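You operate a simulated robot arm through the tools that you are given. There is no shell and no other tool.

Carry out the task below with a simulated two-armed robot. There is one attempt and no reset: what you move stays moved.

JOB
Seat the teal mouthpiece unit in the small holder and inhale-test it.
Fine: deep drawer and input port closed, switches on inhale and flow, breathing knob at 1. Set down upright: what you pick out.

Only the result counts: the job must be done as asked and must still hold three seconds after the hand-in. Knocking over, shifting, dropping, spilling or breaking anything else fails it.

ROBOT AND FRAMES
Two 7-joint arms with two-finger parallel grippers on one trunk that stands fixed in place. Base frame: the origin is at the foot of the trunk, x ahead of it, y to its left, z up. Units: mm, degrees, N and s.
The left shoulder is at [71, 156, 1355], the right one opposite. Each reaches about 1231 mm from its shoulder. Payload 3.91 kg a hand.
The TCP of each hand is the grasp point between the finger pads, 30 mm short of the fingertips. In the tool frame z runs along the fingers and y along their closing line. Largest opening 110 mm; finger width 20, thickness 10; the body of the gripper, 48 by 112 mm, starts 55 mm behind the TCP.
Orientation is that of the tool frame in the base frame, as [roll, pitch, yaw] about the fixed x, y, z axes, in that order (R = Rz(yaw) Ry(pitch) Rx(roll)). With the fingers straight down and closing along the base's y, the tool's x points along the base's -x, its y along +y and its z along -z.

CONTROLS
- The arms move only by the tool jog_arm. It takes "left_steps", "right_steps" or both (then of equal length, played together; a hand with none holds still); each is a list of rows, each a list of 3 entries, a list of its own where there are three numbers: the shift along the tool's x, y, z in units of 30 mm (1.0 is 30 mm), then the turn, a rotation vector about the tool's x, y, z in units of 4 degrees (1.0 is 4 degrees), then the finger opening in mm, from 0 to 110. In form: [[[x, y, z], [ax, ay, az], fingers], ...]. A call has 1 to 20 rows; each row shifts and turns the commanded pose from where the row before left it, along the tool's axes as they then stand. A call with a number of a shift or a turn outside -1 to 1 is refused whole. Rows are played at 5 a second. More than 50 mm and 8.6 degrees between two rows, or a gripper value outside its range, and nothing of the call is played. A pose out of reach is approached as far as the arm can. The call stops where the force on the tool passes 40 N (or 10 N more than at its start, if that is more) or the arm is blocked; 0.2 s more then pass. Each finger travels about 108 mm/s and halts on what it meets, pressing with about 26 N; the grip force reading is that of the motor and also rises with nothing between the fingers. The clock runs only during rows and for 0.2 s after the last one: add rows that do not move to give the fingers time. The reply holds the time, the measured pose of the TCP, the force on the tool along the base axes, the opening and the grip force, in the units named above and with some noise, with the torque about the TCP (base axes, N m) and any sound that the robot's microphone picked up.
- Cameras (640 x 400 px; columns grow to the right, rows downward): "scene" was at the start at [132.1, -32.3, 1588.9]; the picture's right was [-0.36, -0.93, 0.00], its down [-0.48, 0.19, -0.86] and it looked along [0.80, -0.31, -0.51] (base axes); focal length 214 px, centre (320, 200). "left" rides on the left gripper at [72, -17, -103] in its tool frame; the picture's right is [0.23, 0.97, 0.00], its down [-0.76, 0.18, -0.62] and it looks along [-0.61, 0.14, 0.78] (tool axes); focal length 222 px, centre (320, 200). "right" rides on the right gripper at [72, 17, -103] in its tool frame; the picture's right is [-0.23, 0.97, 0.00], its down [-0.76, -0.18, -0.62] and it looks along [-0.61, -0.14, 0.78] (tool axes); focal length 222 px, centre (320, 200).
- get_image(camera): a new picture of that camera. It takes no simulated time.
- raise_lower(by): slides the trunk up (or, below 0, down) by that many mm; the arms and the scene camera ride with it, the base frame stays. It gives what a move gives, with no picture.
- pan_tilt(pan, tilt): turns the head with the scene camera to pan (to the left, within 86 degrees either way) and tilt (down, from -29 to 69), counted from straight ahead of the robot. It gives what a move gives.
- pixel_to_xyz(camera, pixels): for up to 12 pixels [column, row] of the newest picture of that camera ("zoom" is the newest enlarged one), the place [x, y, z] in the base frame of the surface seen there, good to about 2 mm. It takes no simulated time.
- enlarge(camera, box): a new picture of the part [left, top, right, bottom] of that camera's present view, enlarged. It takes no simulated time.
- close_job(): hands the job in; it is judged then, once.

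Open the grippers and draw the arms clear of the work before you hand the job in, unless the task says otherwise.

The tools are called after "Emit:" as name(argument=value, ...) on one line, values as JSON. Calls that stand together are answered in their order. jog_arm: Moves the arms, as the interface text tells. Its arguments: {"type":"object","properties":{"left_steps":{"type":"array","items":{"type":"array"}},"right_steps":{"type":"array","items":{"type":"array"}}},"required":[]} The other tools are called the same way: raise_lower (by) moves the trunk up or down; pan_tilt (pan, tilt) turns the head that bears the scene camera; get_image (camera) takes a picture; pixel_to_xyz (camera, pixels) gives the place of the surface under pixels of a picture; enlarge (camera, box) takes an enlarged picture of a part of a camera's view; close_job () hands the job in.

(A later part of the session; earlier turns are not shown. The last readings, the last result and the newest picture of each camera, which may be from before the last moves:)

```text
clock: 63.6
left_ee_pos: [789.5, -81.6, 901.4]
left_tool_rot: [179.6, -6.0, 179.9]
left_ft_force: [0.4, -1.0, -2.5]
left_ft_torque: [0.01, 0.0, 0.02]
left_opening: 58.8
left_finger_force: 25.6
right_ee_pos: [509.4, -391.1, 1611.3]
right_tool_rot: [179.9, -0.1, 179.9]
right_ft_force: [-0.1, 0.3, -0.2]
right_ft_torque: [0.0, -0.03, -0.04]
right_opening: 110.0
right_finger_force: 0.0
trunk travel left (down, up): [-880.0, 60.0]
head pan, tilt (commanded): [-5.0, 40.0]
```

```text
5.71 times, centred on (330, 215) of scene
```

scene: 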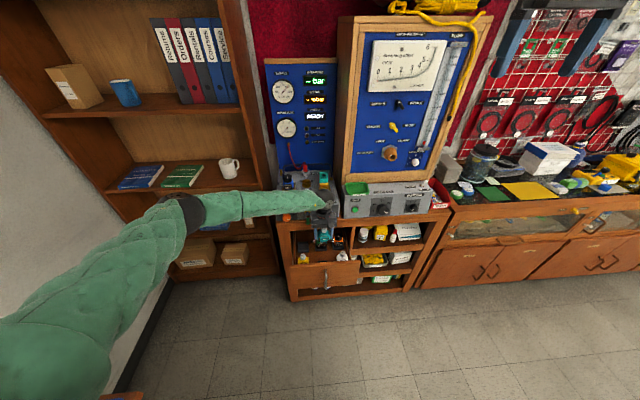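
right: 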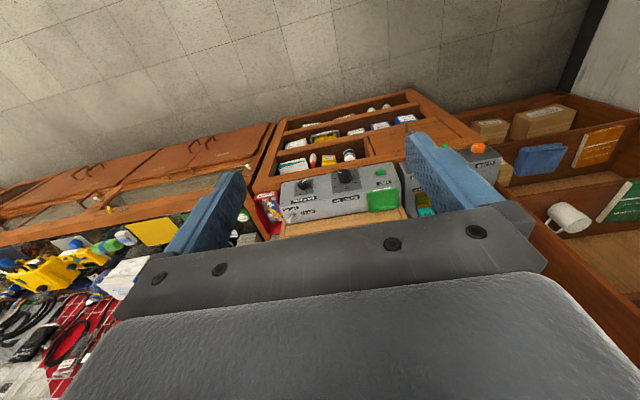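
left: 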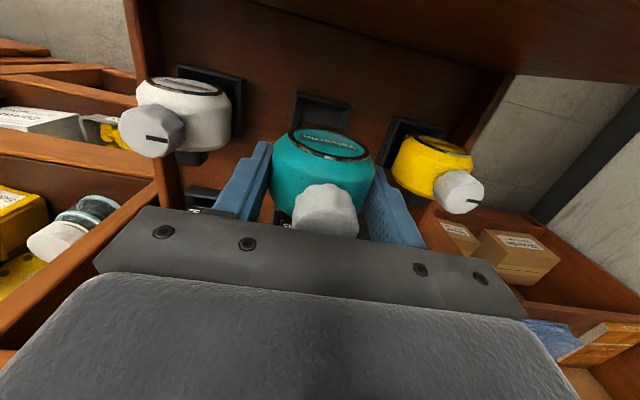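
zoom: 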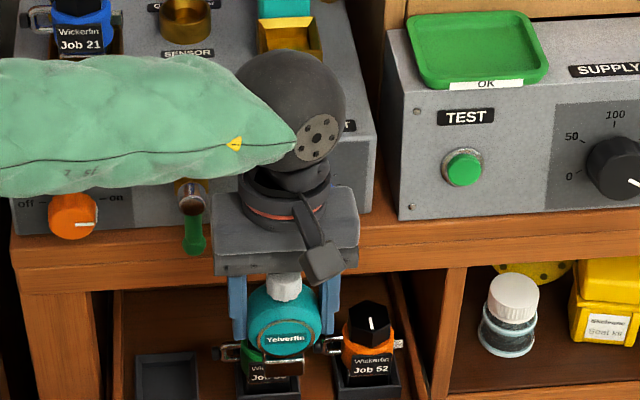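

I enlarge the held unit to see its underside and measure it.

Emit:
enlarge(camera="scene", box=[305, 222, 345, 252])

Emit:
pixel_to_xyz(camera="zoom", pixels=[[265, 60], [265, 150], [265, 195], [265, 215], [265, 235], [230, 215], [300, 215], [300, 235], [265, 255], [170, 150], [350, 150], [265, 110]])

```text
13.33 times, centred on (325, 237) of scene
```

zoom: 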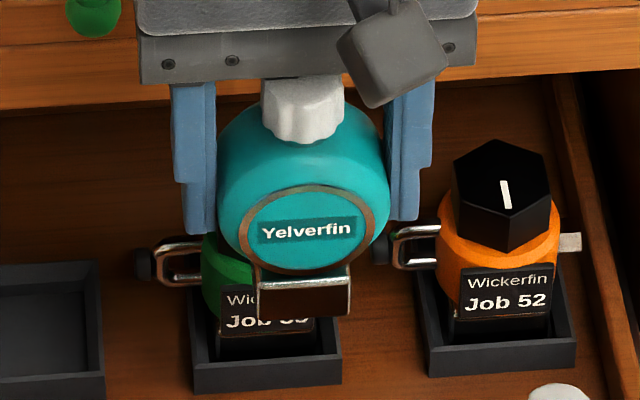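

```text
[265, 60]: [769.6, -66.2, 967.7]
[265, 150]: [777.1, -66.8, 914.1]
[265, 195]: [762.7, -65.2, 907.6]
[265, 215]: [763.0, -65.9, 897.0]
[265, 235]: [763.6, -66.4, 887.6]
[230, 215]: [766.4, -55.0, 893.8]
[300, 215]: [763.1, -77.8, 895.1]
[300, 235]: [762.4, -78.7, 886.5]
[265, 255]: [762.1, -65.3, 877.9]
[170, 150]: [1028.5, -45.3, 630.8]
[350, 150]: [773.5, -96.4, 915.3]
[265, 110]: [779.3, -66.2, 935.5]
```

The base is a chrome block about 34 mm wide under the drum, at (303,295) of the zoom. I measure its corners.

Emit:
pixel_to_xyz(camera="zoom", pixels=[[262, 285], [300, 283], [340, 283], [345, 300], [300, 300], [262, 300], [262, 315], [300, 315], [340, 312], [348, 275], [258, 275], [300, 270]])

```text
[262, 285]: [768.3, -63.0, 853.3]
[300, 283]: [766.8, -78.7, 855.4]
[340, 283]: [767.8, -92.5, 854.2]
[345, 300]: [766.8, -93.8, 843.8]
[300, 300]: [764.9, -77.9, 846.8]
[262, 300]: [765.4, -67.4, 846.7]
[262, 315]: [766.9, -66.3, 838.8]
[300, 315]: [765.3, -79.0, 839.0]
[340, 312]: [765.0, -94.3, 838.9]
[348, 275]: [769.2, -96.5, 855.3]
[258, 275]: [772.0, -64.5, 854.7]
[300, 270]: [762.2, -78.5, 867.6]
```

Base front is at x≈766.5, y −97…−63, bottom ≈64 mm below the TCP. I now raise to z≈1120 and then carry the unit forward to above the brass holder at about (1037,−111).

Emit:
jog_arm(left_steps=[[[0.096, 0, -0.912], [0, 0, 0], 30], [[0.096, 0, -0.912], [0, 0, 0], 30], [[0.096, 0, -0.912], [0, 0, 0], 30], [[0.096, 0, -0.912], [0, 0, 0], 30], [[0.096, 0, -0.912], [0, 0, 0], 30], [[0.096, 0, -0.912], [0, 0, 0], 30], [[0.096, 0, -0.912], [0, 0, 0], 30], [[0.096, 0, -0.912], [0, 0, 0], 30], [[-0.8, -0.095, -0.086], [0, 0, 0], 30], [[-0.8, -0.095, -0.086], [0, 0, 0], 30], [[-0.8, -0.095, -0.086], [0, 0, 0], 30], [[-0.8, -0.095, -0.086], [0, 0, 0], 30], [[-0.8, -0.095, -0.086], [0, 0, 0], 30], [[-0.8, -0.095, -0.086], [0, 0, 0], 30], [[-0.8, -0.095, -0.086], [0, 0, 0], 30], [[-0.8, -0.095, -0.086], [0, 0, 0], 30], [[-0.8, -0.095, -0.086], [0, 0, 0], 30], [[0, 0, 0], [0, 0, 0], 30]])

Emit:
get_image(camera="left")

Emit:
get_image(camera="scene")

Emit:
enlarge(camera="scene", box=[270, 130, 360, 210])

```text
clock: 67.4
left_ee_pos: [1005.8, -110.9, 1121.7]
left_tool_rot: [179.5, -6.1, 179.8]
left_ft_force: [-0.8, 0.1, -2.4]
left_ft_torque: [0.02, 0.01, 0.0]
left_opening: 59.2
left_finger_force: 26.2
right_ee_pos: [508.3, -389.7, 1611.9]
right_tool_rot: [180.0, 0.0, 179.9]
right_ft_force: [0.4, 0.7, -0.2]
right_ft_torque: [0.01, 0.0, -0.03]
right_opening: 109.9
right_finger_force: 0.0
trunk travel left (down, up): [-880.0, 60.0]
head pan, tilt (commanded): [-5.0, 40.0]
```

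```text
taken
```

left: 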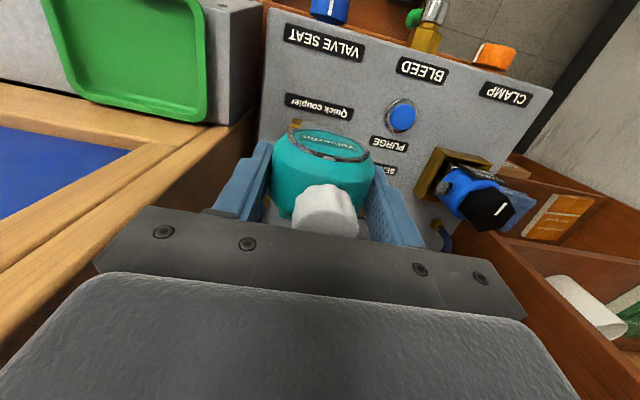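

```text
taken
```

scene: 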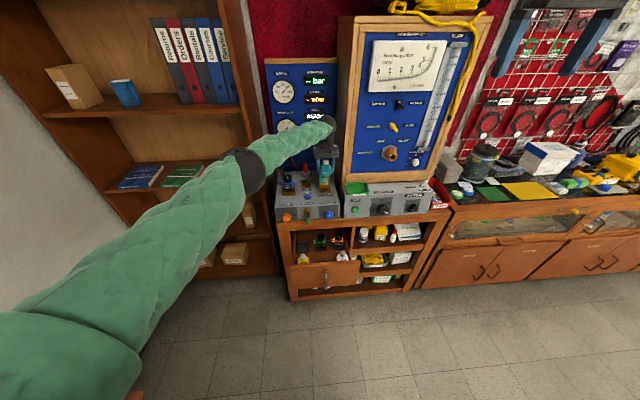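

```text
5.00 times, centred on (315, 170) of scene
```

zoom: 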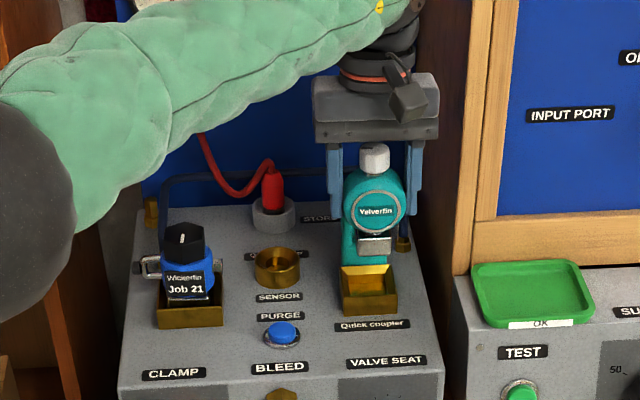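

Now the unit is above and slightly short of the holder. I enlarge to measure the chrome base relative to the brass socket.

Emit:
enlarge(camera="scene", box=[310, 165, 350, 200])

Emit:
pixel_to_xyz(camera="zoom", pixels=[[197, 195], [255, 192], [225, 188], [225, 205], [170, 265], [285, 262], [165, 290], [300, 285], [180, 275], [280, 275], [230, 285], [230, 305]])

```text
11.43 times, centred on (330, 182) of scene
```

zoom: 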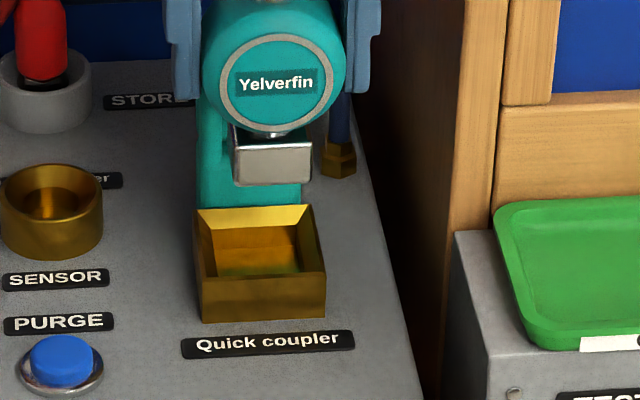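

```text
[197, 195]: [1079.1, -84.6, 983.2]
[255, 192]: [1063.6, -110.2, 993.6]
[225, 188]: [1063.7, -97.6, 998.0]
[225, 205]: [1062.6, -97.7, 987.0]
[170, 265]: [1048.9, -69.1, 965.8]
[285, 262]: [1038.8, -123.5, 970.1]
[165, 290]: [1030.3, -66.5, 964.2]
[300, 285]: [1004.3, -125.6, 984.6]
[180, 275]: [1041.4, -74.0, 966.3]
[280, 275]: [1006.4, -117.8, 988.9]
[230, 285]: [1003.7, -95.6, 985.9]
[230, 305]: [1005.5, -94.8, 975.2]
```

I measure the base block and the brass interior more precisely.

Emit:
pixel_to_xyz(camera="zoom", pixels=[[238, 168], [308, 165], [270, 182], [270, 160], [240, 142], [305, 138], [234, 180], [311, 178], [270, 142], [233, 160], [312, 150], [270, 186]])

Emit:
pixel_to_xyz(camera="zoom", pixels=[[220, 265], [295, 265], [250, 245], [250, 228], [250, 215], [250, 208], [300, 240], [310, 220], [208, 250], [196, 215], [201, 284], [322, 275]])

```text
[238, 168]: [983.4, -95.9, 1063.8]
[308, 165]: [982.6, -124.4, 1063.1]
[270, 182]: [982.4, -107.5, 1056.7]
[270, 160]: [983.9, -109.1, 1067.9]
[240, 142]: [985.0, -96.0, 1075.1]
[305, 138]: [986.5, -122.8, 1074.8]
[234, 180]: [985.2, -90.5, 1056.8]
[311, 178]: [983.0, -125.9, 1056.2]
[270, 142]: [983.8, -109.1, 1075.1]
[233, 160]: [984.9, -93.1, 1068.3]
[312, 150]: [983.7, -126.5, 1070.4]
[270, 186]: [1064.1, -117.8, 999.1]
```

```text
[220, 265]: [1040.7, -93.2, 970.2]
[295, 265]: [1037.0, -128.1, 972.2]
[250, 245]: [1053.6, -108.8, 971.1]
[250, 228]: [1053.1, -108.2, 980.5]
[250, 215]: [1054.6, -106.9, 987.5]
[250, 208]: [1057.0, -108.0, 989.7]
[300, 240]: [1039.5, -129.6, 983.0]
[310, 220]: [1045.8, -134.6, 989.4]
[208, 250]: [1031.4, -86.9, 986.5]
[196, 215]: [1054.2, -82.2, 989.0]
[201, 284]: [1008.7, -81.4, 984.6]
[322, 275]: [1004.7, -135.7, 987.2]
```

Base centre y matches the holder (−109), and the holder interior spans x≈1012–1053, y≈−130…−88. I shift +29.5 mm in x and descend until the base is just above the rim (TCP z≈1062).

Emit:
jog_arm(left_steps=[[[-0.489, 0, -0.052], [0, 0, 0], 30], [[-0.489, 0, -0.052], [0, 0, 0], 30], [[-0.053, 0, 0.5], [0, 0, 0], 30], [[-0.053, 0, 0.5], [0, 0, 0], 30], [[-0.053, 0, 0.5], [0, 0, 0], 30], [[-0.053, 0, 0.5], [0, 0, 0], 30], [[0, 0, 0], [0, 0, 0], 30]])

Emit:
enlarge(camera="scene", box=[310, 165, 350, 200])

Emit:
get_image(camera="left")

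```text
clock: 69.0
left_ee_pos: [1016.2, -110.4, 1067.9]
left_tool_rot: [179.5, -5.9, 179.8]
left_ft_force: [-0.5, -0.3, -2.8]
left_ft_torque: [-0.02, -0.03, 0.0]
left_opening: 58.8
left_finger_force: 26.3
left hand out of reach, approached as far as the arm can: row 2, 6
right_ee_pos: [508.0, -392.6, 1611.7]
right_tool_rot: [179.9, 0.0, 179.8]
right_ft_force: [-0.6, -0.4, -0.2]
right_ft_torque: [0.0, -0.02, -0.01]
right_opening: 110.0
right_finger_force: 0.1
trunk travel left (down, up): [-880.0, 60.0]
head pan, tilt (commanded): [-5.0, 40.0]
```

```text
11.43 times, centred on (330, 182) of scene
```

zoom: 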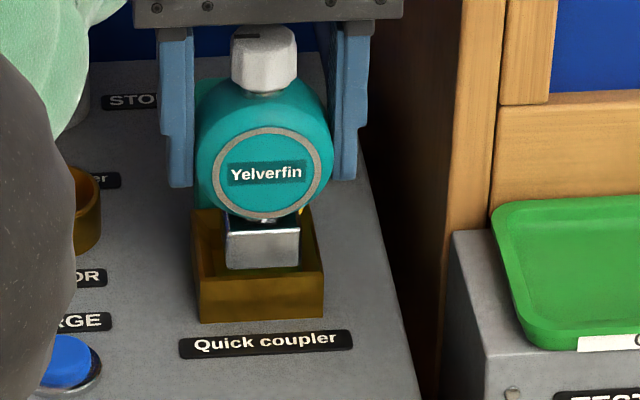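

```text
taken
```

left: 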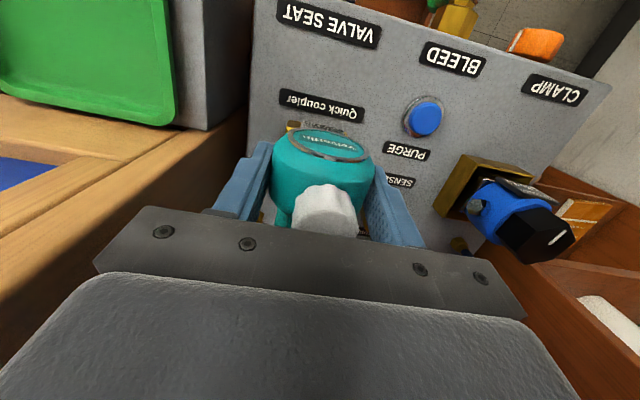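

The left arm stopped at its reach limit (x≈1016). I lift 190 mm, then lower the trunk by the same amount so the shoulder is level with the wrist and gains horizontal reach.

Emit:
jog_arm(left_steps=[[[0.096, 0, -0.912], [0, 0, 0], 30], [[0.096, 0, -0.912], [0, 0, 0], 30], [[0.096, 0, -0.912], [0, 0, 0], 30], [[0.096, 0, -0.912], [0, 0, 0], 30], [[0.096, 0, -0.912], [0, 0, 0], 30], [[0.096, 0, -0.912], [0, 0, 0], 30], [[0.096, 0, -0.912], [0, 0, 0], 30], [[0.096, 0, -0.912], [0, 0, 0], 30], [[-0.5, 0, -0.05], [0, 0, 0], 30], [[-0.4, 0, -0.04], [0, 0, 0], 30], [[0, 0, 0], [0, 0, 0], 30]])

```text
clock: 71.4
left_ee_pos: [1029.2, -109.1, 1287.7]
left_tool_rot: [179.5, -5.9, 179.9]
left_ft_force: [0.1, 0.1, -2.2]
left_ft_torque: [0.0, -0.04, 0.0]
left_opening: 59.0
left_finger_force: 26.3
left hand out of reach, approached as far as the arm can: row 2, 3, 5, 9, 10
right_ee_pos: [507.4, -391.1, 1611.0]
right_tool_rot: [-179.9, 0.0, 179.9]
right_ft_force: [0.5, 0.2, 0.0]
right_ft_torque: [0.01, 0.01, 0.0]
right_opening: 110.4
right_finger_force: 0.0
trunk travel left (down, up): [-880.0, 60.0]
head pan, tilt (commanded): [-5.0, 40.0]
```

At the higher pose it reaches x≈1029, so level-shoulder reach is nearly enough. I lower the trunk 215 mm, which brings the unit to z≈1073, base still ~15 mm above the rim.

Emit:
raise_lower(by=-215)

Emit:
jog_arm(left_steps=[[[0, 0, 0], [0, -0.5, 0], 30], [[-0.25, 0, 0], [0, 0, 0], 30], [[0, 0, 0], [0, 0, 0], 30]])

Emit:
pan_tilt(pan=-8, tilt=25)

Emit:
get_image(camera="scene")

```text
clock: 73.7
left_ee_pos: [1029.8, -110.5, 1073.6]
left_tool_rot: [179.5, -5.9, 179.9]
left_ft_force: [-0.9, -0.4, -2.6]
left_ft_torque: [0.0, -0.03, 0.02]
left_opening: 58.9
left_finger_force: 26.6
right_ee_pos: [507.9, -390.7, 1396.1]
right_tool_rot: [-180.0, 0.0, 179.9]
right_ft_force: [0.2, 0.2, -0.2]
right_ft_torque: [0.01, 0.01, -0.02]
right_opening: 110.1
right_finger_force: 0.1
trunk travel left (down, up): [-665.0, 275.0]
head pan, tilt (commanded): [-5.0, 40.0]
```

```text
clock: 74.5
left_ee_pos: [1038.0, -110.5, 1070.4]
left_tool_rot: [179.7, -3.9, 179.9]
left_ft_force: [0.3, -0.1, -1.7]
left_ft_torque: [0.01, 0.02, 0.03]
left_opening: 59.1
left_finger_force: 25.9
right_ee_pos: [509.5, -392.9, 1395.5]
right_tool_rot: [179.9, 0.0, 179.8]
right_ft_force: [-0.5, 0.0, 0.6]
right_ft_torque: [0.01, -0.01, 0.02]
right_opening: 110.1
right_finger_force: 0.1
trunk travel left (down, up): [-665.0, 275.0]
head pan, tilt (commanded): [-5.0, 40.0]
```

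```text
clock: 75.2
left_ee_pos: [1037.2, -110.2, 1070.3]
left_tool_rot: [179.6, -4.0, 179.9]
left_ft_force: [-0.5, 0.4, -1.8]
left_ft_torque: [0.04, -0.02, -0.01]
left_opening: 59.1
left_finger_force: 26.2
right_ee_pos: [508.8, -391.9, 1396.2]
right_tool_rot: [180.0, 0.0, 179.8]
right_ft_force: [-0.2, 0.7, -0.5]
right_ft_torque: [-0.01, -0.01, 0.02]
right_opening: 109.9
right_finger_force: 0.0
trunk travel left (down, up): [-665.0, 275.0]
head pan, tilt (commanded): [-8.0, 25.0]
```

```text
taken
```

scene: 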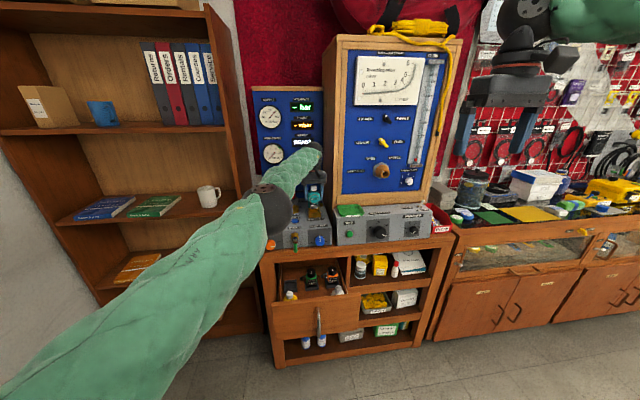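

Now x reaches 1037. I enlarge to check the base against the holder and the stub against the teal rest behind.

Emit:
enlarge(camera="scene", box=[295, 175, 340, 235])

Emit:
pixel_to_xyz(camera="zoom", pixels=[[300, 200], [340, 200], [320, 190], [320, 210], [320, 218], [290, 240], [320, 240], [360, 240], [290, 225], [360, 225], [300, 215], [340, 215]])

Emit:
get_image(camera="left")

```text
6.67 times, centred on (318, 205) of scene
```

zoom: 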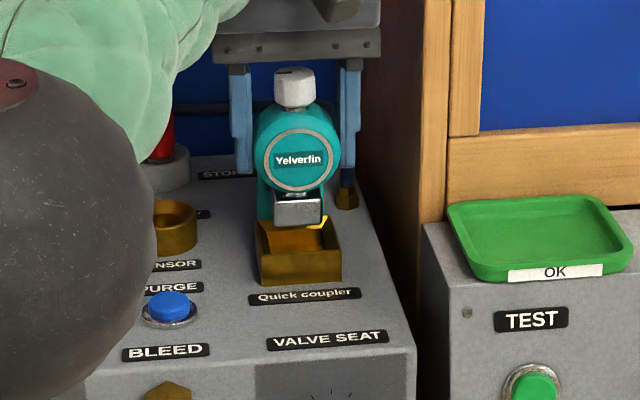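

```text
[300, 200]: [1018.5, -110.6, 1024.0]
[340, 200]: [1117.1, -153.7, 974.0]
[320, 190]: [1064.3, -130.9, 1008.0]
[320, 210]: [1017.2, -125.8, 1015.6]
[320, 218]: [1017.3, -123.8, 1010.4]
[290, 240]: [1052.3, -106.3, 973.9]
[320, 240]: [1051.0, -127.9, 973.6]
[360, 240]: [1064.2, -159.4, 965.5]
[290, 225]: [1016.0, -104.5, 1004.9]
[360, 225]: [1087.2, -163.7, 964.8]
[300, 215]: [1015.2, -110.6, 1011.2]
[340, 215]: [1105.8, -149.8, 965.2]
```

```text
taken
```

left: 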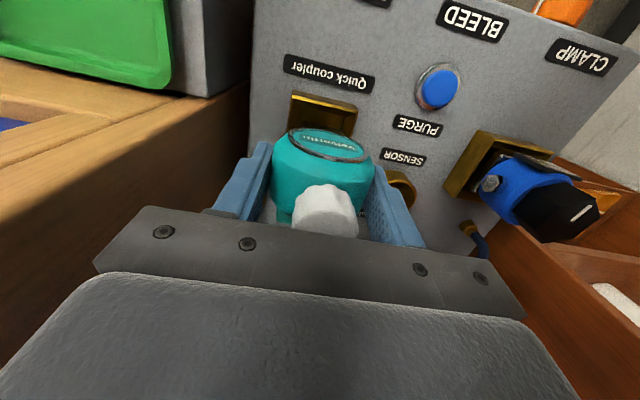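

The base front is at x≈1017, bottom z≈1004, y centred at −109.5. I move back 2 mm in x and lower 13 mm to just at the rim, watching the force.

Emit:
jog_arm(left_steps=[[[0.067, 0.0, 0.005], [0, 0, 0], 30], [[-0.015, 0, 0.22], [0, 0, 0], 30], [[-0.015, 0, 0.22], [0, 0, 0], 30], [[0, 0, 0], [0, 0, 0], 30]])

Emit:
enlarge(camera="scene", box=[300, 185, 340, 225])

```text
clock: 76.2
left_ee_pos: [1036.8, -110.6, 1057.1]
left_tool_rot: [179.6, -4.0, 179.9]
left_ft_force: [0.7, 0.2, -2.6]
left_ft_torque: [0.02, 0.01, -0.03]
left_opening: 58.9
left_finger_force: 25.7
right_ee_pos: [509.1, -391.0, 1396.7]
right_tool_rot: [-179.9, 0.1, 179.8]
right_ft_force: [-0.1, -0.8, 0.5]
right_ft_torque: [-0.01, 0.01, -0.03]
right_opening: 110.0
right_finger_force: 0.1
trunk travel left (down, up): [-665.0, 275.0]
head pan, tilt (commanded): [-8.0, 25.0]
```

```text
10.00 times, centred on (320, 205) of scene
```

zoom: 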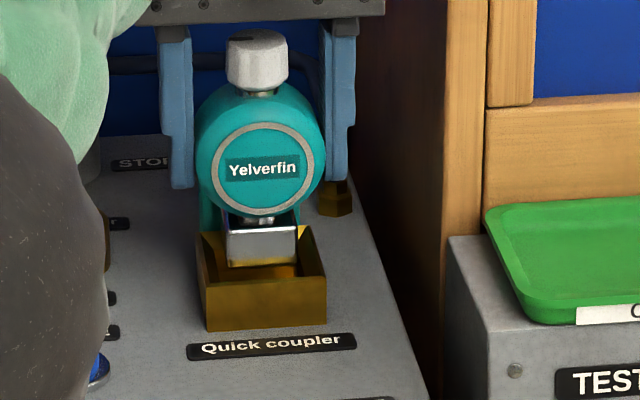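

It's centred in y over the opening with no contact. I check the base's front bottom edge against the rim, then go down further.

Emit:
pixel_to_xyz(camera="zoom", pixels=[[262, 258], [262, 263], [235, 260], [292, 260], [262, 240], [262, 270], [262, 276], [262, 284], [225, 235], [215, 240], [305, 245], [315, 245]])

Emit:
jog_arm(left_steps=[[[0.03, 0, 0.1], [0, 0, 0], 30], [[-0.007, 0, 0.1], [0, 0, 0], 30], [[0, 0, 0], [0, 0, 0], 30]])

```text
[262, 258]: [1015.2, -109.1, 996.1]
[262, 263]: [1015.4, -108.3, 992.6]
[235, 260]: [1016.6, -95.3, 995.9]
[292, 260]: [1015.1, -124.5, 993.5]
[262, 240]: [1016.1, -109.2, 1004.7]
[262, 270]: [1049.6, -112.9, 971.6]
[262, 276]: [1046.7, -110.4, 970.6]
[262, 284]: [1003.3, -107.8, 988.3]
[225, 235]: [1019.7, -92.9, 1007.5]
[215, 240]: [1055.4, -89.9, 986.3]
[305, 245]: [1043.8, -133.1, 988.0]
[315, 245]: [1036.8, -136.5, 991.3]
```

```text
clock: 77.0
left_ee_pos: [1036.6, -110.1, 1052.2]
left_tool_rot: [179.6, -4.1, 179.9]
left_ft_force: [1.1, -0.2, -3.2]
left_ft_torque: [-0.02, 0.0, -0.02]
left_opening: 58.7
left_finger_force: 26.2
right_ee_pos: [507.7, -390.8, 1396.6]
right_tool_rot: [-179.9, 0.0, 179.8]
right_ft_force: [-0.6, -0.4, 0.0]
right_ft_torque: [0.0, -0.04, -0.01]
right_opening: 110.0
right_finger_force: 0.2
trunk travel left (down, up): [-665.0, 275.0]
head pan, tilt (commanded): [-8.0, 25.0]
```

No contact at z=1052 (base bottom ≈987, just inside the rim). I continue in 3 mm rows.

Emit:
jog_arm(left_steps=[[[-0.007, 0, 0.1], [0, 0, 0], 30], [[-0.007, 0, 0.1], [0, 0, 0], 30], [[0, 0, 0], [0, 0, 0], 30]])

```text
clock: 77.8
left_ee_pos: [1036.8, -111.2, 1046.4]
left_tool_rot: [179.6, -4.0, 179.9]
left_ft_force: [0.6, -0.4, -1.4]
left_ft_torque: [0.0, 0.01, -0.01]
left_opening: 58.9
left_finger_force: 26.1
right_ee_pos: [509.5, -391.8, 1395.8]
right_tool_rot: [-179.9, -0.1, 180.0]
right_ft_force: [-1.0, -0.2, 0.3]
right_ft_torque: [0.02, 0.03, -0.01]
right_opening: 110.1
right_finger_force: 0.2
trunk travel left (down, up): [-665.0, 275.0]
head pan, tilt (commanded): [-8.0, 25.0]
```

Still free at z=1046 (base bottom ≈981, inside the socket). I continue downward gently to the floor.

Emit:
jog_arm(left_steps=[[[-0.007, 0, 0.1], [0, 0, 0], 30], [[-0.005, 0, 0.07], [0, 0, 0], 30], [[0, 0, 0], [0, 0, 0], 30]])

Emit:
enlarge(camera="scene", box=[300, 185, 340, 225])

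```text
clock: 78.6
left_ee_pos: [1037.0, -110.6, 1041.5]
left_tool_rot: [179.6, -4.1, 179.9]
left_ft_force: [-0.3, -0.1, -1.1]
left_ft_torque: [0.0, 0.02, -0.06]
left_opening: 59.3
left_finger_force: 25.8
right_ee_pos: [508.7, -391.2, 1396.0]
right_tool_rot: [179.9, 0.1, 179.9]
right_ft_force: [0.1, -0.1, 0.6]
right_ft_torque: [0.02, 0.02, 0.0]
right_opening: 110.0
right_finger_force: 0.1
trunk travel left (down, up): [-665.0, 275.0]
head pan, tilt (commanded): [-8.0, 25.0]
```

```text
10.00 times, centred on (320, 205) of scene
```

zoom: 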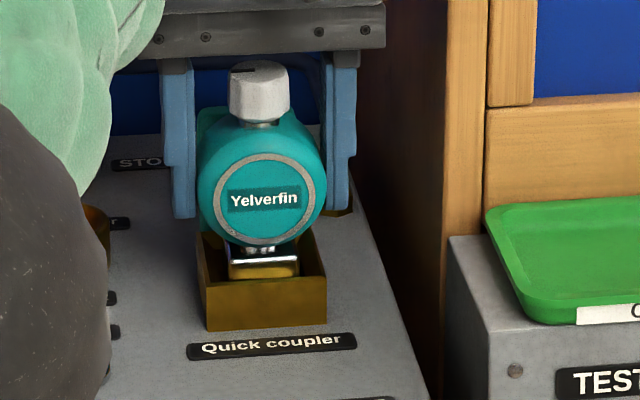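

The base is inside the socket. I lower the last few millimetres in small rows until floor contact shows.

Emit:
jog_arm(left_steps=[[[-0.004, 0, 0.06], [0, 0, 0], 30], [[-0.004, 0, 0.06], [0, 0, 0], 30], [[0, 0, 0], [0, 0, 0], 30]])

Emit:
jog_arm(left_steps=[[[-0.003, 0, 0.04], [0, 0, 0], 30], [[0, 0, 0], [0, 0, 0], 30]])

```text
clock: 79.4
left_ee_pos: [1037.1, -111.9, 1038.4]
left_tool_rot: [179.5, -4.0, 179.9]
left_ft_force: [-0.1, 0.6, -0.1]
left_ft_torque: [0.04, 0.03, -0.1]
left_opening: 59.0
left_finger_force: 26.0
right_ee_pos: [508.9, -390.8, 1397.0]
right_tool_rot: [-179.9, 0.0, 179.8]
right_ft_force: [0.4, -0.6, 0.4]
right_ft_torque: [-0.02, -0.02, -0.03]
right_opening: 110.0
right_finger_force: 0.1
trunk travel left (down, up): [-665.0, 275.0]
head pan, tilt (commanded): [-8.0, 25.0]
```

```text
clock: 80.0
left_ee_pos: [1036.2, -110.3, 1038.6]
left_tool_rot: [179.6, -3.9, 179.9]
left_ft_force: [1.4, 0.1, 7.5]
left_ft_torque: [0.15, 0.08, 0.07]
left_opening: 59.2
left_finger_force: 25.8
right_ee_pos: [507.8, -391.5, 1397.5]
right_tool_rot: [179.9, 0.0, 180.0]
right_ft_force: [0.6, -0.2, -0.4]
right_ft_torque: [0.04, 0.0, 0.01]
right_opening: 110.3
right_finger_force: 0.1
trunk travel left (down, up): [-665.0, 275.0]
head pan, tilt (commanded): [-8.0, 25.0]
```

Floor contact confirmed (Fz ≈ +7.5 N at z≈1038). I open the fingers to 80 mm in steps and wait.

Emit:
jog_arm(left_steps=[[[0, 0, 0], [0, 0, 0], 62], [[0, 0, 0], [0, 0, 0], 70], [[0, 0, 0], [0, 0, 0], 80], [[0, 0, 0], [0, 0, 0], 80]])

Emit:
enlarge(camera="scene", box=[300, 185, 340, 225])

Emit:
get_image(camera="left")

```text
clock: 81.0
left_ee_pos: [1036.8, -111.1, 1037.5]
left_tool_rot: [179.6, -4.0, 179.9]
left_ft_force: [0.2, -0.2, 0.2]
left_ft_torque: [-0.01, -0.01, 0.0]
left_opening: 80.1
left_finger_force: 0.2
right_ee_pos: [507.7, -390.3, 1396.4]
right_tool_rot: [179.9, 0.0, 179.9]
right_ft_force: [0.1, -0.5, -0.1]
right_ft_torque: [0.0, -0.01, -0.01]
right_opening: 109.9
right_finger_force: 0.0
trunk travel left (down, up): [-665.0, 275.0]
head pan, tilt (commanded): [-8.0, 25.0]
```

```text
10.00 times, centred on (320, 205) of scene
```

zoom: 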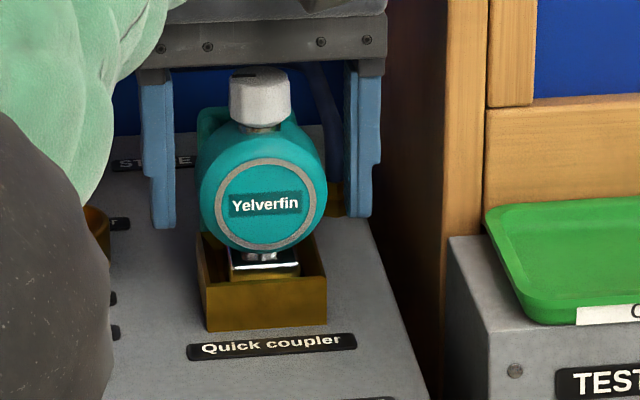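

```text
taken
```

left: 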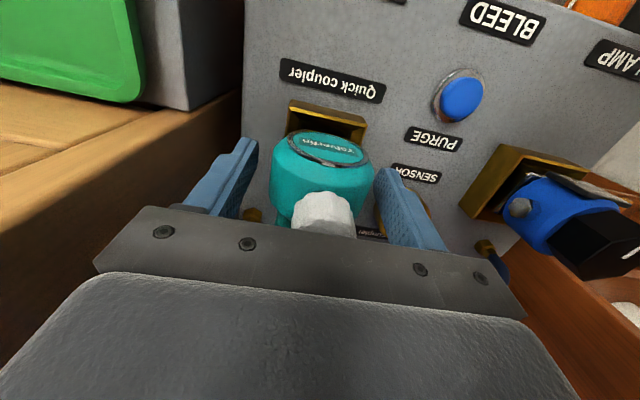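

The unit stands released in the holder. I raise the left hand straight up by about 190 mm.

Emit:
jog_arm(left_steps=[[[0.03, 0, -0.45], [0, 0, 0], 80], [[0.063, 0, -0.9], [0, 0, 0], 80], [[0.063, 0, -0.9], [0, 0, 0], 80], [[0.063, 0, -0.9], [0, 0, 0], 80], [[0.063, 0, -0.9], [0, 0, 0], 80], [[0.063, 0, -0.9], [0, 0, 0], 80], [[0.063, 0, -0.9], [0, 0, 0], 80]])

Emit:
get_image(camera="scene")

Emit:
enlarge(camera="scene", box=[295, 175, 345, 235])

```text
clock: 82.6
left_ee_pos: [1020.5, -107.4, 1211.4]
left_tool_rot: [179.6, -3.9, 179.6]
left_ft_force: [0.0, -0.2, -0.3]
left_ft_torque: [0.01, 0.0, 0.02]
left_opening: 79.7
left_finger_force: 0.1
left hand out of reach, approached as far as the arm can: row 1, 4, 6, 7
right_ee_pos: [507.7, -390.2, 1396.6]
right_tool_rot: [180.0, 0.0, 179.9]
right_ft_force: [0.0, -1.2, 0.2]
right_ft_torque: [-0.03, 0.02, 0.01]
right_opening: 110.0
right_finger_force: 0.0
trunk travel left (down, up): [-665.0, 275.0]
head pan, tilt (commanded): [-8.0, 25.0]
```

```text
taken
```

scene: 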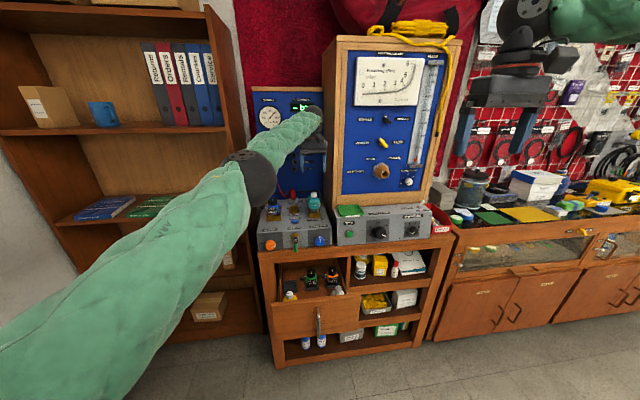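

```text
6.67 times, centred on (320, 205) of scene
```

zoom: 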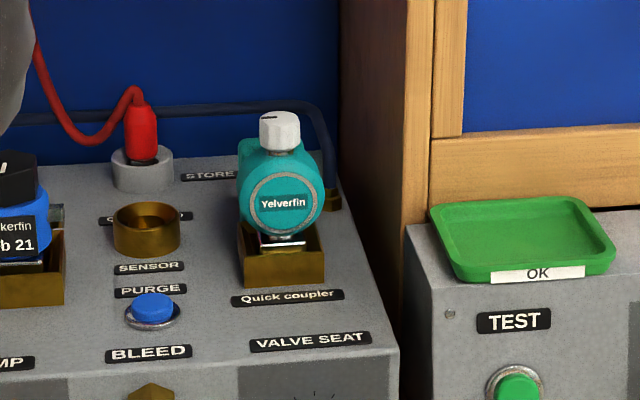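

The unit is seated upright. I retract the left hand backward to x≈660, y≈0 at this height.

Emit:
jog_arm(left_steps=[[[0.5, 0, -0.1], [0, 0, 0], 80], [[1, 0.2, 0], [0, 0, 0], 80], [[1, 0.2, 0], [0, 0, 0], 80], [[1, 0.2, 0], [0, 0, 0], 80], [[1, 0.2, 0], [0, 0, 0], 80], [[1, 0.2, 0], [0, 0, 0], 80], [[1, 0.3, 0], [0, 0, 0], 60], [[1, 0.3, 0], [0, 0, 0], 40], [[1, 0.3, 0], [0, 0, 0], 20], [[1, 0.3, 0], [0, 0, 0], 0], [[1, 0.3, 0], [0, 0, 0], 0], [[1, 0.3, 0], [0, 0, 0], 0]])

Emit:
pan_tilt(pan=-15, tilt=20)

Emit:
get_image(camera="scene")

```text
clock: 85.2
left_ee_pos: [678.1, -16.7, 1239.8]
left_tool_rot: [179.6, -3.8, 179.9]
left_ft_force: [0.2, -0.6, 0.4]
left_ft_torque: [-0.01, 0.0, 0.04]
left_opening: 0.0
left_finger_force: 26.7
right_ee_pos: [507.2, -391.3, 1398.0]
right_tool_rot: [180.0, 0.0, 179.9]
right_ft_force: [-0.1, 0.6, -0.3]
right_ft_torque: [0.01, -0.01, -0.01]
right_opening: 109.8
right_finger_force: 0.1
trunk travel left (down, up): [-665.0, 275.0]
head pan, tilt (commanded): [-8.0, 25.0]
```

```text
clock: 85.9
left_ee_pos: [679.5, -16.9, 1239.8]
left_tool_rot: [179.6, -4.1, 179.9]
left_ft_force: [0.5, -0.2, 0.1]
left_ft_torque: [0.02, 0.02, 0.04]
left_opening: 0.1
left_finger_force: 25.9
right_ee_pos: [508.5, -391.1, 1395.8]
right_tool_rot: [179.9, 0.0, 180.0]
right_ft_force: [0.2, 0.3, -0.4]
right_ft_torque: [0.0, 0.0, 0.0]
right_opening: 110.0
right_finger_force: 0.1
trunk travel left (down, up): [-665.0, 275.0]
head pan, tilt (commanded): [-15.0, 20.0]
```

```text
taken
```

scene: 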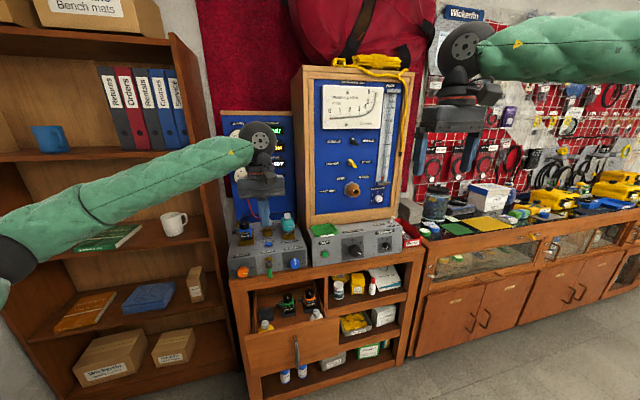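

I rotate the left hand (fingers closed) to point forward again so it can push the drawer shut.

Emit:
jog_arm(left_steps=[[[0, 0, 0], [0, -1, 0], 0], [[0, 0, 0], [0, -1, 0], 0], [[0, 0, 0], [0, -1, 0], 0], [[0, 0, 0], [0, -1, 0], 0], [[0, 0, 0], [0, -1, 0], 0], [[0, 0, 0], [0, -1, 0], 0], [[0, 0, 0], [0, -1, 0], 0], [[0, 0, 0], [0, -1, 0], 0], [[0, 0, 0], [0, -1, 0], 0], [[0, 0, 0], [0, -1, 0], 0], [[0, 0, 0], [0, -1, 0], 0], [[0, 0, 0], [0, -1, 0], 0], [[0, 0, 0], [0, -1, 0], 0], [[0, 0, 0], [0, -1, 0], 0], [[0, 0, 0], [0, -1, 0], 0], [[0, 0, 0], [0, -1, 0], 0], [[0, 0, 0], [0, -1, 0], 0], [[0, 0, 0], [0, -1, 0], 0], [[0, 0, 0], [0, -1, 0], 0], [[0, 0, 0], [0, -1, 0], 0]])

Emit:
raise_lower(by=-200)

```text
clock: 90.1
left_ee_pos: [677.5, -19.7, 1240.2]
left_tool_rot: [178.3, 76.1, 178.1]
left_ft_force: [0.1, -0.5, 0.2]
left_ft_torque: [0.01, 0.0, 0.0]
left_opening: 0.0
left_finger_force: 26.0
right_ee_pos: [508.5, -391.2, 1396.9]
right_tool_rot: [-180.0, 0.0, 179.9]
right_ft_force: [-0.6, -0.2, 0.8]
right_ft_torque: [-0.02, 0.02, 0.0]
right_opening: 110.0
right_finger_force: 0.0
trunk travel left (down, up): [-665.0, 275.0]
head pan, tilt (commanded): [-15.0, 20.0]
```

```text
clock: 92.3
left_ee_pos: [677.0, -19.8, 1041.0]
left_tool_rot: [178.4, 76.0, 178.4]
left_ft_force: [0.1, 0.1, -1.1]
left_ft_torque: [0.05, 0.0, -0.02]
left_opening: 0.0
left_finger_force: 25.8
right_ee_pos: [508.9, -391.3, 1197.6]
right_tool_rot: [179.9, 0.0, 179.9]
right_ft_force: [-0.2, 0.1, 0.2]
right_ft_torque: [0.01, -0.01, 0.02]
right_opening: 109.7
right_finger_force: 0.0
trunk travel left (down, up): [-465.0, 475.0]
head pan, tilt (commanded): [-15.0, 20.0]
```

Trunk lowered; the left hand is at (677,−20,1041) with fingers forward. I move it down and back to (560,−45,720), in front of the drawer panel just left of the handle.

Emit:
jog_arm(left_steps=[[[0.9, -0.07, -0.5], [0, 0, 0], 0], [[0.9, -0.07, -0.5], [0, 0, 0], 0], [[0.9, -0.07, -0.3], [0, 0, 0], 0], [[0.95, -0.07, 0], [0, 0, 0], 0], [[0.95, -0.07, 0], [0, 0, 0], 0], [[0.95, -0.07, 0], [0, 0, 0], 0], [[0.95, -0.07, 0], [0, 0, 0], 0], [[0.95, -0.07, 0], [0, 0, 0], 0], [[0.95, -0.07, 0], [0, 0, 0], 0], [[0.95, -0.07, 0], [0, 0, 0], 0], [[0.95, -0.07, 0], [0, 0, 0], 0], [[0.95, -0.07, 0], [0, 0, 0], 0]])

Emit:
pan_tilt(pan=-8, tilt=35)

Emit:
get_image(camera="scene")

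Emit:
get_image(camera="left")

```text
clock: 94.9
left_ee_pos: [558.8, -42.3, 721.4]
left_tool_rot: [178.4, 76.0, 178.2]
left_ft_force: [0.1, -0.1, -0.4]
left_ft_torque: [-0.02, -0.01, 0.0]
left_opening: 0.0
left_finger_force: 25.8
right_ee_pos: [509.1, -390.8, 1195.4]
right_tool_rot: [-180.0, 0.0, 179.9]
right_ft_force: [-0.1, -0.1, -0.4]
right_ft_torque: [0.02, 0.0, -0.01]
right_opening: 110.1
right_finger_force: 0.1
trunk travel left (down, up): [-465.0, 475.0]
head pan, tilt (commanded): [-15.0, 20.0]
```

```text
clock: 95.7
left_ee_pos: [558.7, -40.9, 722.2]
left_tool_rot: [178.3, 76.0, 178.2]
left_ft_force: [-0.6, -0.1, -0.5]
left_ft_torque: [0.03, 0.03, -0.03]
left_opening: 0.0
left_finger_force: 25.8
right_ee_pos: [507.8, -391.3, 1195.9]
right_tool_rot: [180.0, 0.0, 179.8]
right_ft_force: [0.2, 0.3, 0.2]
right_ft_torque: [0.02, 0.04, 0.03]
right_opening: 109.8
right_finger_force: 0.1
trunk travel left (down, up): [-465.0, 475.0]
head pan, tilt (commanded): [-8.0, 35.0]
```

```text
taken
```

scene: 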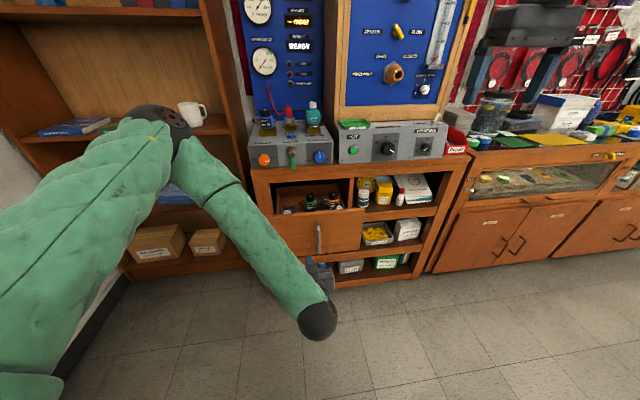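

```text
taken
```

left: 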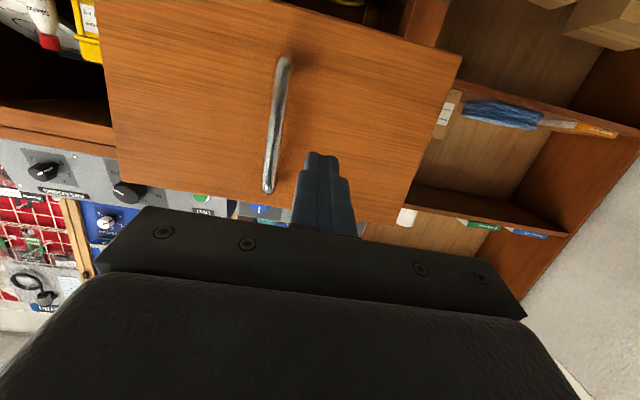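

The closed fingers face the panel just beside the handle. I approach ~85 mm, then start pushing slowly.

Emit:
jog_arm(left_steps=[[[-0.2, -0.05, 0.8], [0, 0, 0], 0], [[-0.2, -0.05, 0.8], [0, 0, 0], 0], [[-0.2, -0.05, 0.8], [0, 0, 0], 0], [[-0.08, 0, 0.32], [0, 0, 0], 0], [[-0.08, 0, 0.32], [0, 0, 0], 0], [[-0.08, 0, 0.32], [0, 0, 0], 0], [[-0.08, 0, 0.32], [0, 0, 0], 0]])

Emit:
get_image(camera="scene")

```text
clock: 97.2
left_ee_pos: [673.0, -49.2, 720.1]
left_tool_rot: [178.3, 76.0, 178.4]
left_ft_force: [-0.5, 0.5, 0.6]
left_ft_torque: [0.01, -0.04, 0.04]
left_opening: 0.2
left_finger_force: 26.5
right_ee_pos: [509.2, -392.1, 1196.2]
right_tool_rot: [179.9, 0.0, 179.9]
right_ft_force: [0.3, -1.0, 0.0]
right_ft_torque: [-0.02, 0.0, 0.03]
right_opening: 109.9
right_finger_force: 0.1
trunk travel left (down, up): [-465.0, 475.0]
head pan, tilt (commanded): [-8.0, 35.0]
```

```text
taken
```

scene: 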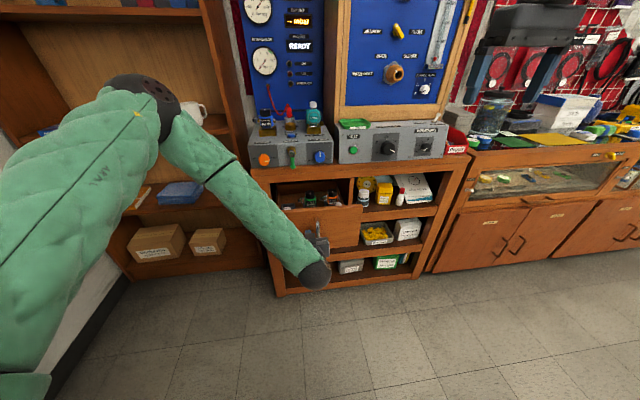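

The drawer is moving in with little force. I continue pushing with 10 mm rows.

Emit:
jog_arm(left_steps=[[[-0.085, 0, 0.34], [0, 0, 0], 0], [[-0.085, 0, 0.34], [0, 0, 0], 0], [[-0.085, 0, 0.34], [0, 0, 0], 0], [[-0.085, 0, 0.34], [0, 0, 0], 0], [[-0.085, 0, 0.34], [0, 0, 0], 0], [[-0.085, 0, 0.34], [0, 0, 0], 0], [[-0.085, 0, 0.34], [0, 0, 0], 0], [[-0.085, 0, 0.34], [0, 0, 0], 0], [[-0.085, 0, 0.34], [0, 0, 0], 0], [[-0.085, 0, 0.34], [0, 0, 0], 0], [[-0.085, 0, 0.34], [0, 0, 0], 0], [[-0.085, 0, 0.34], [0, 0, 0], 0], [[-0.085, 0, 0.34], [0, 0, 0], 0], [[-0.085, 0, 0.34], [0, 0, 0], 0], [[-0.085, 0, 0.34], [0, 0, 0], 0], [[-0.085, 0, 0.34], [0, 0, 0], 0]])

Emit:
get_image(camera="scene")

```text
clock: 100.7
left_ee_pos: [837.9, -49.6, 722.8]
left_tool_rot: [178.3, 76.1, 178.2]
left_ft_force: [0.3, -0.1, 0.5]
left_ft_torque: [-0.02, 0.02, 0.02]
left_opening: 0.0
left_finger_force: 26.3
right_ee_pos: [508.1, -389.9, 1197.2]
right_tool_rot: [180.0, 0.0, 179.9]
right_ft_force: [-0.6, -0.5, 0.8]
right_ft_torque: [0.0, -0.01, -0.01]
right_opening: 110.0
right_finger_force: 0.0
trunk travel left (down, up): [-465.0, 475.0]
head pan, tilt (commanded): [-8.0, 35.0]
```

```text
taken
```

scene: 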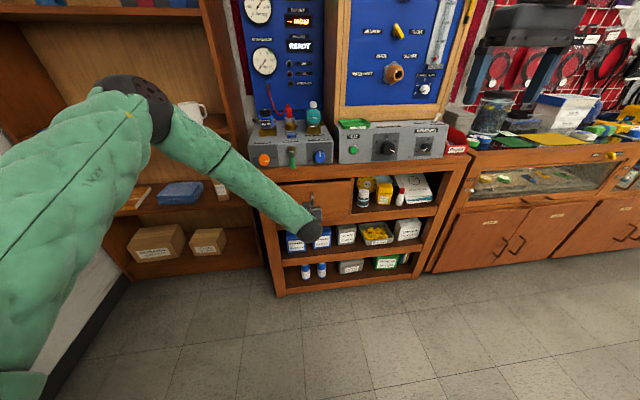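

About 35 mm remain. I push on in small rows until the force shows the drawer is fully home.

Emit:
jog_arm(left_steps=[[[-0.06, 0, 0.24], [0, 0, 0], 0], [[-0.06, 0, 0.24], [0, 0, 0], 0], [[-0.06, 0, 0.24], [0, 0, 0], 0], [[-0.06, 0, 0.24], [0, 0, 0], 0], [[-0.04, 0, 0.16], [0, 0, 0], 0], [[-0.04, 0, 0.16], [0, 0, 0], 0], [[-0.02, 0, 0.1], [0, 0, 0], 0], [[-0.02, 0, 0.1], [0, 0, 0], 0]])

Emit:
enlarge(camera="scene", box=[250, 160, 380, 250])

```text
clock: 101.9
left_ee_pos: [870.0, -49.1, 720.7]
left_tool_rot: [178.6, 75.8, 178.2]
left_ft_force: [-26.5, 5.3, 11.1]
left_ft_torque: [0.03, -0.4, 0.16]
left_opening: 0.0
left_finger_force: 26.3
right_ee_pos: [507.0, -392.4, 1197.5]
right_tool_rot: [179.9, 0.0, 179.8]
right_ft_force: [0.4, -0.5, -0.1]
right_ft_torque: [0.02, 0.01, -0.02]
right_opening: 109.9
right_finger_force: 0.0
trunk travel left (down, up): [-465.0, 475.0]
head pan, tilt (commanded): [-8.0, 35.0]
stopped in row 6 (left hand): the force on the tool passed its limit at 49 N (the readings are from after the stop); the commanded pose is now the measured one
```

```text
4.44 times, centred on (315, 205) of scene
```

zoom: 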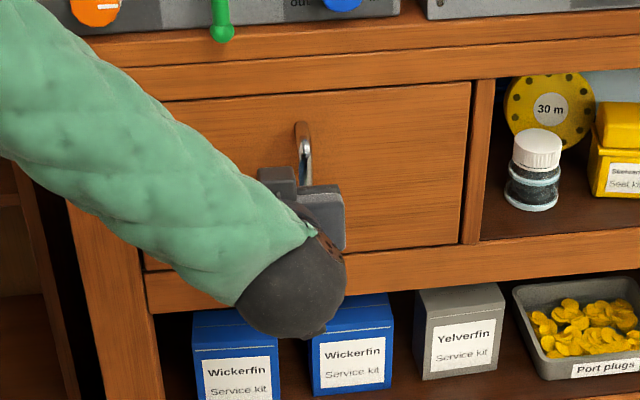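

The drawer hit its stop (fingertips at x≈899). I back the left hand off by about 240 mm.

Emit:
jog_arm(left_steps=[[[0.1, 0, -0.4], [0, 0, 0], 0], [[0.24, 0.1, -0.97], [0, 0, 0], 0], [[0.24, 0.1, -0.97], [0, 0, 0], 0], [[0.24, 0.1, -0.97], [0, 0, 0], 0], [[0.24, 0.1, -0.97], [0, 0, 0], 0], [[0.24, 0.1, -0.97], [0, 0, 0], 0], [[0.24, 0.1, -0.97], [0, 0, 0], 0], [[0.24, 0.1, -0.97], [0, 0, 0], 0], [[0.24, 0.1, -0.97], [0, 0, 0], 0]])

Emit:
pan_tilt(pan=-15, tilt=20)

Emit:
get_image(camera="scene")

```text
clock: 103.9
left_ee_pos: [620.5, -21.9, 722.4]
left_tool_rot: [178.3, 75.8, 178.1]
left_ft_force: [-0.6, -0.3, -0.3]
left_ft_torque: [-0.01, 0.01, -0.01]
left_opening: 0.0
left_finger_force: 26.2
right_ee_pos: [507.3, -391.9, 1195.7]
right_tool_rot: [-179.9, 0.0, 179.9]
right_ft_force: [-0.9, -0.2, 0.2]
right_ft_torque: [0.01, 0.02, 0.03]
right_opening: 109.7
right_finger_force: 0.0
trunk travel left (down, up): [-465.0, 475.0]
head pan, tilt (commanded): [-8.0, 35.0]
```

```text
clock: 104.7
left_ee_pos: [620.9, -21.8, 721.5]
left_tool_rot: [178.4, 75.8, 178.2]
left_ft_force: [0.2, 0.3, 0.1]
left_ft_torque: [0.0, 0.04, 0.02]
left_opening: 0.0
left_finger_force: 25.8
right_ee_pos: [508.2, -390.9, 1197.0]
right_tool_rot: [-180.0, 0.0, 179.9]
right_ft_force: [0.6, 0.2, -0.1]
right_ft_torque: [0.02, 0.01, -0.02]
right_opening: 110.3
right_finger_force: 0.1
trunk travel left (down, up): [-465.0, 475.0]
head pan, tilt (commanded): [-15.0, 20.0]
```

```text
taken
```

scene: 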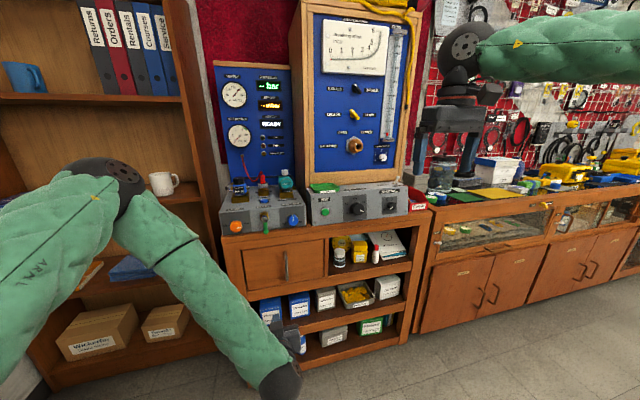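

The drawer is closed. Now I measure the panel controls: levers near (357,88) and (357,114), input port near (354,145), plus the BREATHING knob and TEST button.

Emit:
enlarge(camera="scene", box=[305, 70, 405, 175])

Emit:
pixel_to_xyz(camera="zoom", pixels=[[313, 60], [322, 68], [332, 78], [305, 65], [312, 162], [322, 170], [330, 178], [305, 168], [320, 290], [318, 280], [300, 280], [290, 300]])

Emit:
enlarge(camera="scene", box=[300, 175, 440, 240])

Emit:
pixel_to_xyz(camera="zoom", pixels=[[115, 165], [100, 170], [255, 150], [285, 150], [405, 135], [415, 130], [425, 140], [395, 130], [380, 120], [430, 110], [460, 130], [390, 165]])

```text
3.81 times, centred on (355, 122) of scene
```

zoom: 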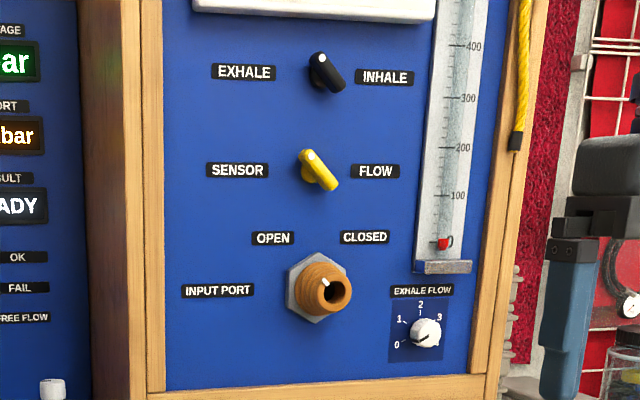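

```text
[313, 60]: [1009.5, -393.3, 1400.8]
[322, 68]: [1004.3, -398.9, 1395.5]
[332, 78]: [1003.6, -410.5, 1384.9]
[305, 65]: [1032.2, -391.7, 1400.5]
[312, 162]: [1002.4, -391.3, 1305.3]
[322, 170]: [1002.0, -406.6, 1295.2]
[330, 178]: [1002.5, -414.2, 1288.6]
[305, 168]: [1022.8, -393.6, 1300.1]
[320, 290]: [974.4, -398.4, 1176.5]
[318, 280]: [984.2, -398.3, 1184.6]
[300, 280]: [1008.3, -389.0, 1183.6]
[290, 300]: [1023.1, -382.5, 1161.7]
```

```text
4.57 times, centred on (370, 208) of scene
```

zoom: 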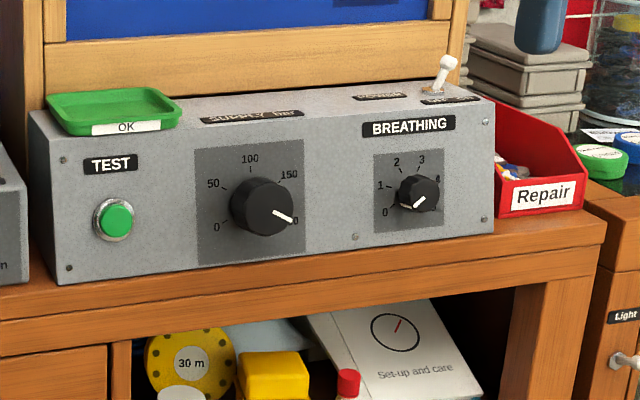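

```text
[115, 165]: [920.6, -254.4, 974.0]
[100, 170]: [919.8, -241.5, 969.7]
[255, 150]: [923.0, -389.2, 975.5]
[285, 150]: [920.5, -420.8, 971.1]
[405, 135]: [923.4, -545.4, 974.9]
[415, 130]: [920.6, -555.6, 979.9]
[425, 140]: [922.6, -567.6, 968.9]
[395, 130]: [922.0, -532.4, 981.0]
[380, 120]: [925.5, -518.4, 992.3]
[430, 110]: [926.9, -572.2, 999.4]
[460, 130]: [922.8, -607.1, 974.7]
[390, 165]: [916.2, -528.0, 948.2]
```

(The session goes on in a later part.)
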